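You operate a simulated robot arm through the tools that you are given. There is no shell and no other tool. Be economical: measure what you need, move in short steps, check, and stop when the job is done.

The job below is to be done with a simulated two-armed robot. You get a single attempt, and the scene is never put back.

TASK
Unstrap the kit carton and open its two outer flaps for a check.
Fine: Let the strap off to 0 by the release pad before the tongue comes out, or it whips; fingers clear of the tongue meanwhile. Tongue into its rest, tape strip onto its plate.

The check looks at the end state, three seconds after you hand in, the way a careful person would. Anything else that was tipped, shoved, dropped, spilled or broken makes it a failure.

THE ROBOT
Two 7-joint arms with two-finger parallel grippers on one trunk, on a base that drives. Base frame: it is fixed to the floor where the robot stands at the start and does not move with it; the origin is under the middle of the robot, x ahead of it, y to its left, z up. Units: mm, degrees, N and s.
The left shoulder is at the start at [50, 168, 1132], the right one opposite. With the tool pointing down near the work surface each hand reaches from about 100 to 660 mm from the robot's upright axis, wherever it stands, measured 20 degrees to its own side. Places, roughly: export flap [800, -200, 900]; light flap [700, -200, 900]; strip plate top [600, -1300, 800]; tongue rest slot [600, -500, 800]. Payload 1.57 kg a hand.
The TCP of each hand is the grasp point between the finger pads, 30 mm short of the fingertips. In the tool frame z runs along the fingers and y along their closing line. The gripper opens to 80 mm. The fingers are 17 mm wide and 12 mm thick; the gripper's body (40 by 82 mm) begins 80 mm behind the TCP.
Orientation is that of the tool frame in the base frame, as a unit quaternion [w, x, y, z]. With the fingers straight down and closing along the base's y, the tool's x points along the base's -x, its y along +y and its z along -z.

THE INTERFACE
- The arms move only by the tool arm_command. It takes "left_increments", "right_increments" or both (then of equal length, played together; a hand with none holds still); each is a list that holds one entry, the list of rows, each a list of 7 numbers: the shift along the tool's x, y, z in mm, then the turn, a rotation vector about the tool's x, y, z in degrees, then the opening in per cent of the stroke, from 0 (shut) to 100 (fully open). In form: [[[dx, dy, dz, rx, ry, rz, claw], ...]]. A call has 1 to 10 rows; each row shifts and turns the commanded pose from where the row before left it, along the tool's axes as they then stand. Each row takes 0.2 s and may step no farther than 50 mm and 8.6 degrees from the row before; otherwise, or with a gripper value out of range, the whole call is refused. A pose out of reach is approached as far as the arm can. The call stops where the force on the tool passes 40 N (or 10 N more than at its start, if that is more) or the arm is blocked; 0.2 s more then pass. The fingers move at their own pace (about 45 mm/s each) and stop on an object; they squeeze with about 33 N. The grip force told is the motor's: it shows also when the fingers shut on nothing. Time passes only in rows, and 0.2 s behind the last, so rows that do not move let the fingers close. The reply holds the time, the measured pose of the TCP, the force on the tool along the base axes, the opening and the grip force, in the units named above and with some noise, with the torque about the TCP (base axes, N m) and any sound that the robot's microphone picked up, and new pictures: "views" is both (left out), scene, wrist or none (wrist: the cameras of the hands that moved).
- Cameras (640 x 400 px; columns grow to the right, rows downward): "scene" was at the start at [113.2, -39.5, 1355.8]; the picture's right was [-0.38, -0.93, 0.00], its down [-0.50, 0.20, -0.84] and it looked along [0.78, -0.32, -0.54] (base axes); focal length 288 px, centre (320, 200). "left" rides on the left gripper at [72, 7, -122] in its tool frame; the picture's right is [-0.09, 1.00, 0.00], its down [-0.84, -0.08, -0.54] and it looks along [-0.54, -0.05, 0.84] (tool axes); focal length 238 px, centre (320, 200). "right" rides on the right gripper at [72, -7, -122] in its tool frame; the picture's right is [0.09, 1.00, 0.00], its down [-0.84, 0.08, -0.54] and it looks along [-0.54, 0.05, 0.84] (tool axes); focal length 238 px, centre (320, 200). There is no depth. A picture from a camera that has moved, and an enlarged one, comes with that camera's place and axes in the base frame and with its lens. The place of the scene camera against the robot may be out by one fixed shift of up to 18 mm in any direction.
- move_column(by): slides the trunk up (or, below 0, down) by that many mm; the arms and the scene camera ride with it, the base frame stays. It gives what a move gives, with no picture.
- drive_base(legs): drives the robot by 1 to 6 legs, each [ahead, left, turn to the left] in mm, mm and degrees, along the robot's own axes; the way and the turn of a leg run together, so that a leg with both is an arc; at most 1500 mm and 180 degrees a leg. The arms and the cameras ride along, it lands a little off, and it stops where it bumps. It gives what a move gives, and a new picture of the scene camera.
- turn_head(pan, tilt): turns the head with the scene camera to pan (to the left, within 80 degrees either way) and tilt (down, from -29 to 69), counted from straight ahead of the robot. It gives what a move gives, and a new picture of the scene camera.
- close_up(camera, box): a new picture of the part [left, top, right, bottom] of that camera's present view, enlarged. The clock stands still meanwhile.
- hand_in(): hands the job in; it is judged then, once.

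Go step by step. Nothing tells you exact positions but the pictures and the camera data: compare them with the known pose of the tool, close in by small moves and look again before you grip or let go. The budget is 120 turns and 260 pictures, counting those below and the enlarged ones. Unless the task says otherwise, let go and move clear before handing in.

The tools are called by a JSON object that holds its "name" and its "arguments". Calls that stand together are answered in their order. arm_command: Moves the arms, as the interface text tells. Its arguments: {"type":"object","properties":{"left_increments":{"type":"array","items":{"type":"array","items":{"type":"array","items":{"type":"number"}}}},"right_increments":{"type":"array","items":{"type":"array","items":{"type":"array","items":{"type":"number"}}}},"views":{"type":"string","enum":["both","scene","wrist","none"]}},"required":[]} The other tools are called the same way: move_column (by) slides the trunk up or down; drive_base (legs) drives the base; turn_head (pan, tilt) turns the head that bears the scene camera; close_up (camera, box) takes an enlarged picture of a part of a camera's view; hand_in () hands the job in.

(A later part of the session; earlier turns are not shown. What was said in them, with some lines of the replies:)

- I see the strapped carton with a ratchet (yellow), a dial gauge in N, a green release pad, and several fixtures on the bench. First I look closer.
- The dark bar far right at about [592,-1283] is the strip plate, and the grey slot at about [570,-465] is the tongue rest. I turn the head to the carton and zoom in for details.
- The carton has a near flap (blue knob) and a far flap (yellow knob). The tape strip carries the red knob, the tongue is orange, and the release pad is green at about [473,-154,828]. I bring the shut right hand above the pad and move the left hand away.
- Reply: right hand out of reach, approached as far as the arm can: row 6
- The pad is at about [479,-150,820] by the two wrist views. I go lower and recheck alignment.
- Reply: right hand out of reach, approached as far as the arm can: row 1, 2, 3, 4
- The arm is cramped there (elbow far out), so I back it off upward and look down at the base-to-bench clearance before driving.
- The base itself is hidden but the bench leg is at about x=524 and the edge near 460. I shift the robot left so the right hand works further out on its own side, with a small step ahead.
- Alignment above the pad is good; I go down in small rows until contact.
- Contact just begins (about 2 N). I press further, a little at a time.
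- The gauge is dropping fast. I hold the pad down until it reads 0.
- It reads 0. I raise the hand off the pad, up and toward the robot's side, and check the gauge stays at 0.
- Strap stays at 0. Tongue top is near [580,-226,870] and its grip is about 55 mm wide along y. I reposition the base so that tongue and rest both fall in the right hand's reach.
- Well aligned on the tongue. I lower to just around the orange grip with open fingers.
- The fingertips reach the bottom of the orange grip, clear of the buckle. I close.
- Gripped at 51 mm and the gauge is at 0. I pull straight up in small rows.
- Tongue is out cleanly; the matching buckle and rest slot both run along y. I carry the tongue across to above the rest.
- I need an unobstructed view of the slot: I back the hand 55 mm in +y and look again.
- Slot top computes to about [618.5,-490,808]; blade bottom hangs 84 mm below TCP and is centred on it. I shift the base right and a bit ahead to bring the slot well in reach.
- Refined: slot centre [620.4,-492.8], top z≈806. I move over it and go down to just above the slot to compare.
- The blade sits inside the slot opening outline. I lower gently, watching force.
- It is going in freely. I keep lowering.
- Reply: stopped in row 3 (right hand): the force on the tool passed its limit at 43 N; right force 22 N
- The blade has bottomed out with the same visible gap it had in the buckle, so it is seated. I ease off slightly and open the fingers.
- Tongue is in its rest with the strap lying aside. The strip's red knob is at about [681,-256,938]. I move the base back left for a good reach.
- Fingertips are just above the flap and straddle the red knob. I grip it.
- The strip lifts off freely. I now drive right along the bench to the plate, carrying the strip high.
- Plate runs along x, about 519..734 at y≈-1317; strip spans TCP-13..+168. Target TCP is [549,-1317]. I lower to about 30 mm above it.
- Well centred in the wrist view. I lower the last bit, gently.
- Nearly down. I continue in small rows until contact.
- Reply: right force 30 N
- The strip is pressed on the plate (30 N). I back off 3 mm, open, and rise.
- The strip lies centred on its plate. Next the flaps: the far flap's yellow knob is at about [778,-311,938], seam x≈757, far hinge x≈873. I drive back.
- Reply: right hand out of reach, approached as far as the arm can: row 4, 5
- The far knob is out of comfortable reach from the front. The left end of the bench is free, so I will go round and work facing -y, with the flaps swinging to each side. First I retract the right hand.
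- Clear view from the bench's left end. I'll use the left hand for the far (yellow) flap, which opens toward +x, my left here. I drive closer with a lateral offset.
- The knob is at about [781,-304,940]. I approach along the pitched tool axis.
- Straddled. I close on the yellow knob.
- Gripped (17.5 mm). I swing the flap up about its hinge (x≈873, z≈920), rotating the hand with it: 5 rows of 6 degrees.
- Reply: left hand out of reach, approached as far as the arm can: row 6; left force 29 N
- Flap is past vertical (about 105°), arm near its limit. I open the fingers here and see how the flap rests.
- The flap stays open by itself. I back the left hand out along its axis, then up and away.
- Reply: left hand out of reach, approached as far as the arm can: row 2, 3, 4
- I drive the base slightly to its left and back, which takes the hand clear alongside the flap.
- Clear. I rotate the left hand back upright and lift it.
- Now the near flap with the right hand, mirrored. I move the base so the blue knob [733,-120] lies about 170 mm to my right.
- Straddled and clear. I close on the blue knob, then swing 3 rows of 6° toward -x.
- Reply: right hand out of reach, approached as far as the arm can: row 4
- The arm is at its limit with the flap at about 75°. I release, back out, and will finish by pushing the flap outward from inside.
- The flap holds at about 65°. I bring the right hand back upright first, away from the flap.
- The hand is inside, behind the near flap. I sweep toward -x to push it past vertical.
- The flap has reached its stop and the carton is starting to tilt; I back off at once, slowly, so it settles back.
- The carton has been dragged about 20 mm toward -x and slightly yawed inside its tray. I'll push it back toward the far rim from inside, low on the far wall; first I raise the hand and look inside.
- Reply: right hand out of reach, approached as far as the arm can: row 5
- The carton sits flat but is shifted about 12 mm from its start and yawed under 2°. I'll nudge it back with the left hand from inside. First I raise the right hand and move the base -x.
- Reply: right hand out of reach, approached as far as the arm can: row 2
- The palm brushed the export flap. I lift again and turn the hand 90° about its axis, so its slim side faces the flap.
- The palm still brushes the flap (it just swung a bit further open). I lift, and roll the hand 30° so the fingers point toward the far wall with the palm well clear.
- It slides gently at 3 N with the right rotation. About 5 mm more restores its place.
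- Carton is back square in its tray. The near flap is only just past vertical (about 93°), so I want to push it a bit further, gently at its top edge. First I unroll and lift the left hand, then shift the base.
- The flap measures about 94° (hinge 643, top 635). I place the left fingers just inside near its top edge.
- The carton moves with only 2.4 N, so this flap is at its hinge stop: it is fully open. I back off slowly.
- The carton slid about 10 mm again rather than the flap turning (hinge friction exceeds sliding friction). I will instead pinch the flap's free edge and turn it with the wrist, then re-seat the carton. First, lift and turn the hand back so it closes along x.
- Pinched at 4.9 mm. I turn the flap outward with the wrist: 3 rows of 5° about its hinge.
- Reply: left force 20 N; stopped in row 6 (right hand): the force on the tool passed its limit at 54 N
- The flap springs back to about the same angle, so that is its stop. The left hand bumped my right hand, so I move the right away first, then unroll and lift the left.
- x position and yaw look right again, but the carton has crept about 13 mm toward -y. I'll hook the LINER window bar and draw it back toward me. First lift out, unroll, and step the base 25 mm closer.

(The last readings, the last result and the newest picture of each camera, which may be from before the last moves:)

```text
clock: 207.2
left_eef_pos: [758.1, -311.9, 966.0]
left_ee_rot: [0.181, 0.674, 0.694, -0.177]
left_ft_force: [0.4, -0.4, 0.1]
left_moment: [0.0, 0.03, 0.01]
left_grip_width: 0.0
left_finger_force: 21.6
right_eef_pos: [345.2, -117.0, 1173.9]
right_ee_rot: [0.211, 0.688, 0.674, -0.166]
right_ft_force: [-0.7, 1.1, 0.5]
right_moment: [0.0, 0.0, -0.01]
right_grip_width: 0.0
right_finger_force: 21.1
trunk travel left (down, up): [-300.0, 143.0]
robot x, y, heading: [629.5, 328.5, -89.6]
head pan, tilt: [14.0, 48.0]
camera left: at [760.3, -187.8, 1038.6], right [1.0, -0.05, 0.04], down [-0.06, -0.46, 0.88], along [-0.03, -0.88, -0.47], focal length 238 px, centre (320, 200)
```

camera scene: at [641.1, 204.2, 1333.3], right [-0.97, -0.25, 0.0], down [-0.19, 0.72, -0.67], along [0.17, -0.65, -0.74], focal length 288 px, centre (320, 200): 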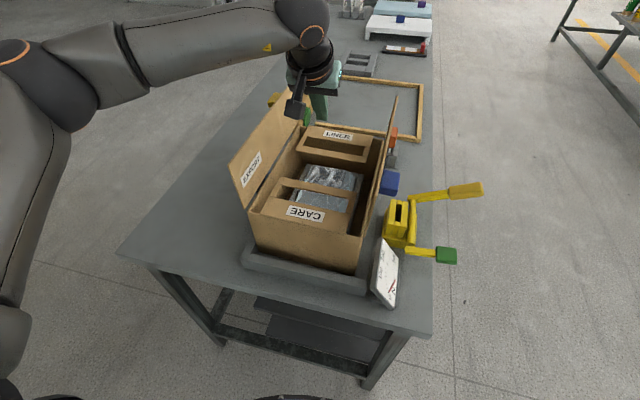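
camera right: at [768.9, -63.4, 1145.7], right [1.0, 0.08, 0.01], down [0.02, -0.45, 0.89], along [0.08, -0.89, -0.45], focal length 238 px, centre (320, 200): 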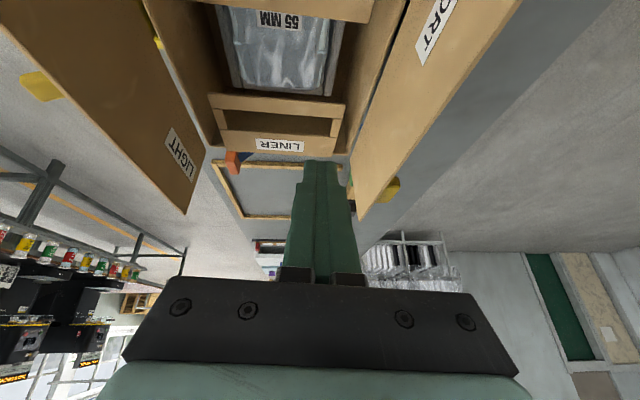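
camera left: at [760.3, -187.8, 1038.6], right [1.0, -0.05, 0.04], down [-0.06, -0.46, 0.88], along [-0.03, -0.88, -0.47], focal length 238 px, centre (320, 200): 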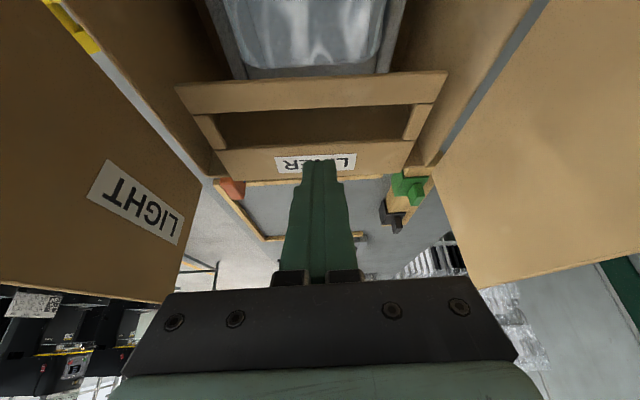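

{"name": "arm_command", "arguments": {"left_increments": [[[12, 0, 20.5, 0, 0, 0, 0], [12, 0, 20.5, 0, 0, 0, 0], [3.46, 0, -2, 0, 0, 0, 0], [3.46, 0, -2, 0, 0, 0, 0], [3.46, 0, -2, 0, 0, 0, 0], [3.46, 0, -2, 0, 0, 0, 0], [0, 0, 0, 0, 0, 0, 0]]], "views": "wrist"}}

{"name": "close_up", "arguments": {"camera": "scene", "box": [230, 120, 390, 280]}}

```text
clock: 208.8
left_eef_pos: [757.0, -295.1, 921.7]
left_ee_rot: [0.181, 0.673, 0.694, -0.179]
left_ft_force: [-0.1, -5.7, 3.5]
left_moment: [-0.03, -0.04, 0.0]
left_grip_width: 0.0
left_finger_force: 20.9
right_eef_pos: [344.8, -119.0, 1172.5]
right_ee_rot: [0.212, 0.688, 0.674, -0.165]
right_ft_force: [-0.3, -0.1, -0.6]
right_moment: [0.03, 0.0, -0.02]
right_grip_width: 0.0
right_finger_force: 21.0
trunk travel left (down, up): [-300.0, 143.0]
robot x, y, heading: [628.3, 325.3, -89.2]
head pan, tilt: [14.0, 48.0]
camera left: at [759.5, -171.0, 991.6], right [1.0, -0.05, 0.04], down [-0.06, -0.46, 0.88], along [-0.03, -0.88, -0.47], focal length 238 px, centre (320, 200)
```

left: 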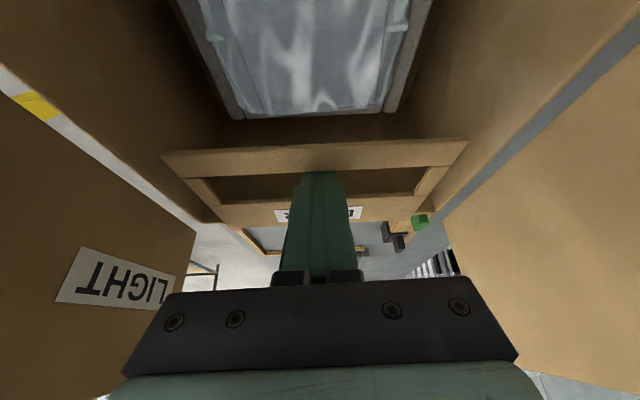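

```text
2.50 times, centred on (310, 200) of scene
camera zoom: at [641.0, 205.0, 1333.5], right [-0.97, -0.25, 0.0], down [-0.19, 0.72, -0.67], along [0.17, -0.65, -0.74], focal length 720 px, centre (345, 200)
```

zoom: 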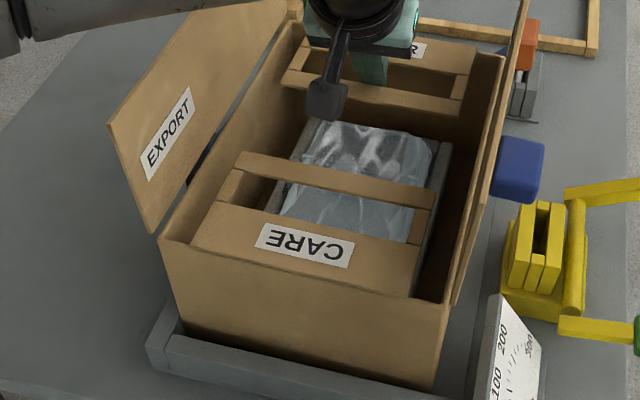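

{"name": "arm_command", "arguments": {"left_increments": [[[2.6, 0, -1.5, 0, 0, 0, 0], [0, 0, 0, 0, 0, 0, 0], [-5.2, 0, 3, 0, 0, 0, 0], [0, 0, 0, 0, 0, 0, 0]]], "views": "none"}}

{"name": "close_up", "arguments": {"camera": "scene", "box": [225, 180, 385, 300]}}

```text
clock: 209.8
left_eef_pos: [757.6, -298.0, 919.4]
left_ee_rot: [0.18, 0.674, 0.695, -0.176]
left_ft_force: [0.2, -0.2, 0.0]
left_moment: [0.0, -0.02, 0.0]
left_grip_width: 0.0
left_finger_force: 20.9
right_eef_pos: [344.8, -118.0, 1173.9]
right_ee_rot: [0.211, 0.688, 0.675, -0.165]
right_ft_force: [-0.1, 0.0, 0.4]
right_moment: [0.01, -0.01, 0.0]
right_grip_width: 0.2
right_finger_force: 21.6
trunk travel left (down, up): [-300.0, 143.0]
robot x, y, heading: [628.4, 331.1, -89.4]
head pan, tilt: [14.0, 48.0]
```

```text
3.33 times, centred on (305, 240) of scene
camera zoom: at [641.1, 205.3, 1333.4], right [-0.97, -0.25, 0.0], down [-0.19, 0.72, -0.67], along [0.17, -0.65, -0.74], focal length 960 px, centre (370, 67)
```

zoom: 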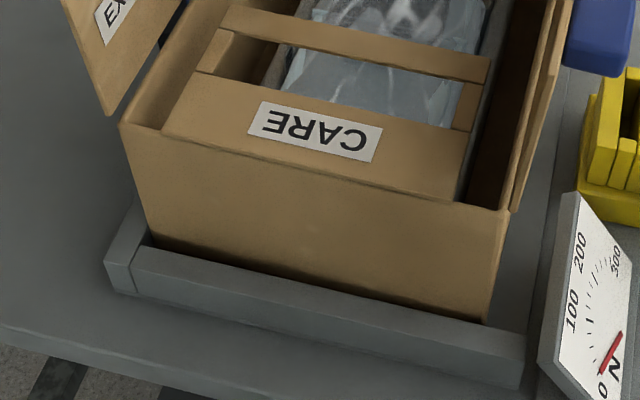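

Carton sits square against its tray rims. I withdraw the finger along its own axis, then retreat the base.

{"name": "arm_command", "arguments": {"left_increments": [[[0, 0, -20, 0, 0, 0, 0], [0, 0, -35, 0, 0, 0, 0], [0, 0, -40, 0, 0, 0, 0], [0, 0, -45, 0, 0, 0, 0], [-20, 0, -35, 0, 0, 0, 0], [-20, 0, -35, 0, 0, 0, 0], [0, 0, 0, 0, 0, 0, 0]]], "views": "none"}}

{"name": "drive_base", "arguments": {"legs": [[-350, 0, 0]]}}

{"name": "close_up", "arguments": {"camera": "scene", "box": [240, 20, 460, 200]}}

```text
clock: 211.4
left_eef_pos: [756.3, -229.8, 1121.9]
left_ee_rot: [0.181, 0.674, 0.694, -0.178]
left_ft_force: [-0.4, -0.4, 0.0]
left_moment: [0.05, -0.01, -0.03]
left_grip_width: 0.1
left_finger_force: 20.8
right_eef_pos: [346.2, -117.8, 1173.6]
right_ee_rot: [0.211, 0.688, 0.674, -0.165]
right_ft_force: [-0.1, -0.7, 0.0]
right_moment: [0.0, 0.01, -0.02]
right_grip_width: 0.0
right_finger_force: 21.0
trunk travel left (down, up): [-300.0, 143.0]
robot x, y, heading: [629.8, 327.1, -89.3]
head pan, tilt: [14.0, 48.0]
```

```text
clock: 213.7
left_eef_pos: [753.6, 120.0, 1121.7]
left_ee_rot: [0.182, 0.673, 0.695, -0.178]
left_ft_force: [0.1, -0.2, 0.4]
left_moment: [-0.04, 0.02, -0.01]
left_grip_width: 0.1
left_finger_force: 21.7
right_eef_pos: [342.5, 231.3, 1173.8]
right_ee_rot: [0.211, 0.688, 0.675, -0.166]
right_ft_force: [-0.3, -0.2, 0.2]
right_moment: [-0.02, 0.01, 0.02]
right_grip_width: 0.0
right_finger_force: 21.2
trunk travel left (down, up): [-300.0, 143.0]
robot x, y, heading: [622.9, 675.4, -89.5]
head pan, tilt: [14.0, 48.0]
camera scene: at [637.1, 554.8, 1333.5], right [-0.97, -0.25, 0.0], down [-0.19, 0.72, -0.67], along [0.17, -0.65, -0.74], focal length 288 px, centre (320, 200)
```

scene: 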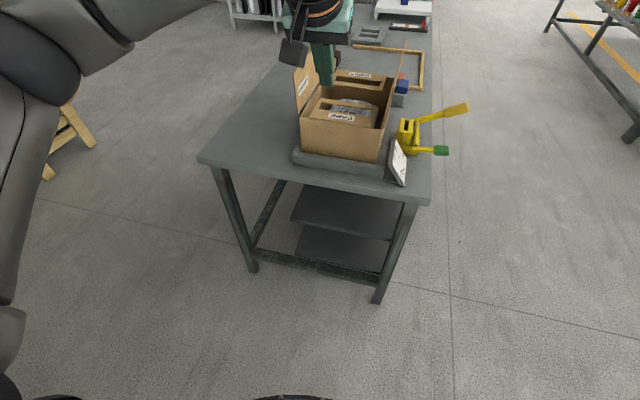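

```text
2.22 times, centred on (350, 110) of scene
camera zoom: at [637.1, 554.8, 1333.5], right [-0.97, -0.25, 0.0], down [-0.19, 0.72, -0.67], along [0.17, -0.65, -0.74], focal length 640 px, centre (253, 400)
```

zoom: 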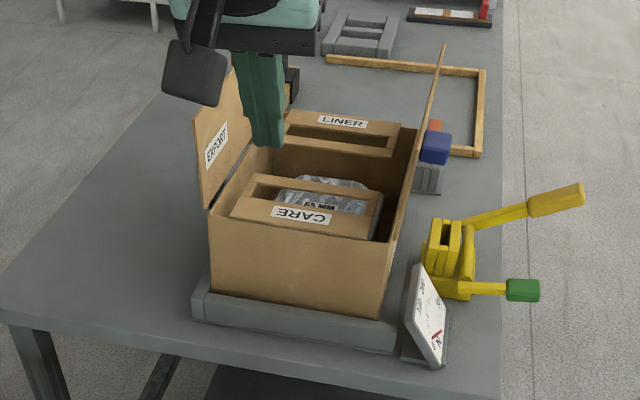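

{"name": "close_up", "arguments": {"camera": "scene", "box": [360, 20, 460, 120]}}

```text
4.00 times, centred on (410, 70) of scene
camera zoom: at [637.1, 554.8, 1333.5], right [-0.97, -0.25, 0.0], down [-0.19, 0.72, -0.67], along [0.17, -0.65, -0.74], focal length 1152 px, centre (-40, 720)
5 turns are left
```

zoom: 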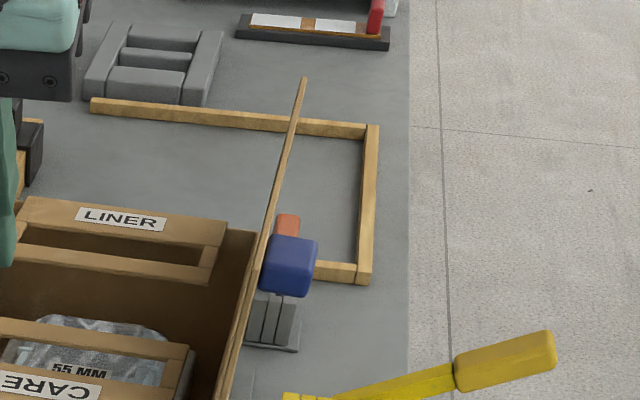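

Both flaps stand open, the tongue is upright in its rest, the strip lies on its plate, the gauge reads 0, and both hands are clear. I hand in.

{"name": "hand_in", "arguments": {}}

```text
The job is handed in.
```

I handed the job in with the carton unstrapped and both outer flaps open, but I shoved the carton while opening the near flap and had to push it back, which the check may count against the job.

- **Strap and tongue:** I let the strap off to 0 on the gauge with the release pad before pulling the tongue. The tongue is now in its rest.
- **Tape strip:** It lies centred on its plate.
- **Flaps:** The far flap stands open at about 105°. The near flap is only just past vertical, at roughly 90–95°. It would not go further, so I took that as its stop.
- **Carton:** Opening the flaps dragged it around its tray by up to about 40 mm, and it may have tipped briefly. I pushed and pulled it back until it looked square against the tray rims. I judged that by eye, so it may be a few millimetres off.
- **Other contact:** My left hand bumped my right hand once. I saw nothing else disturbed.
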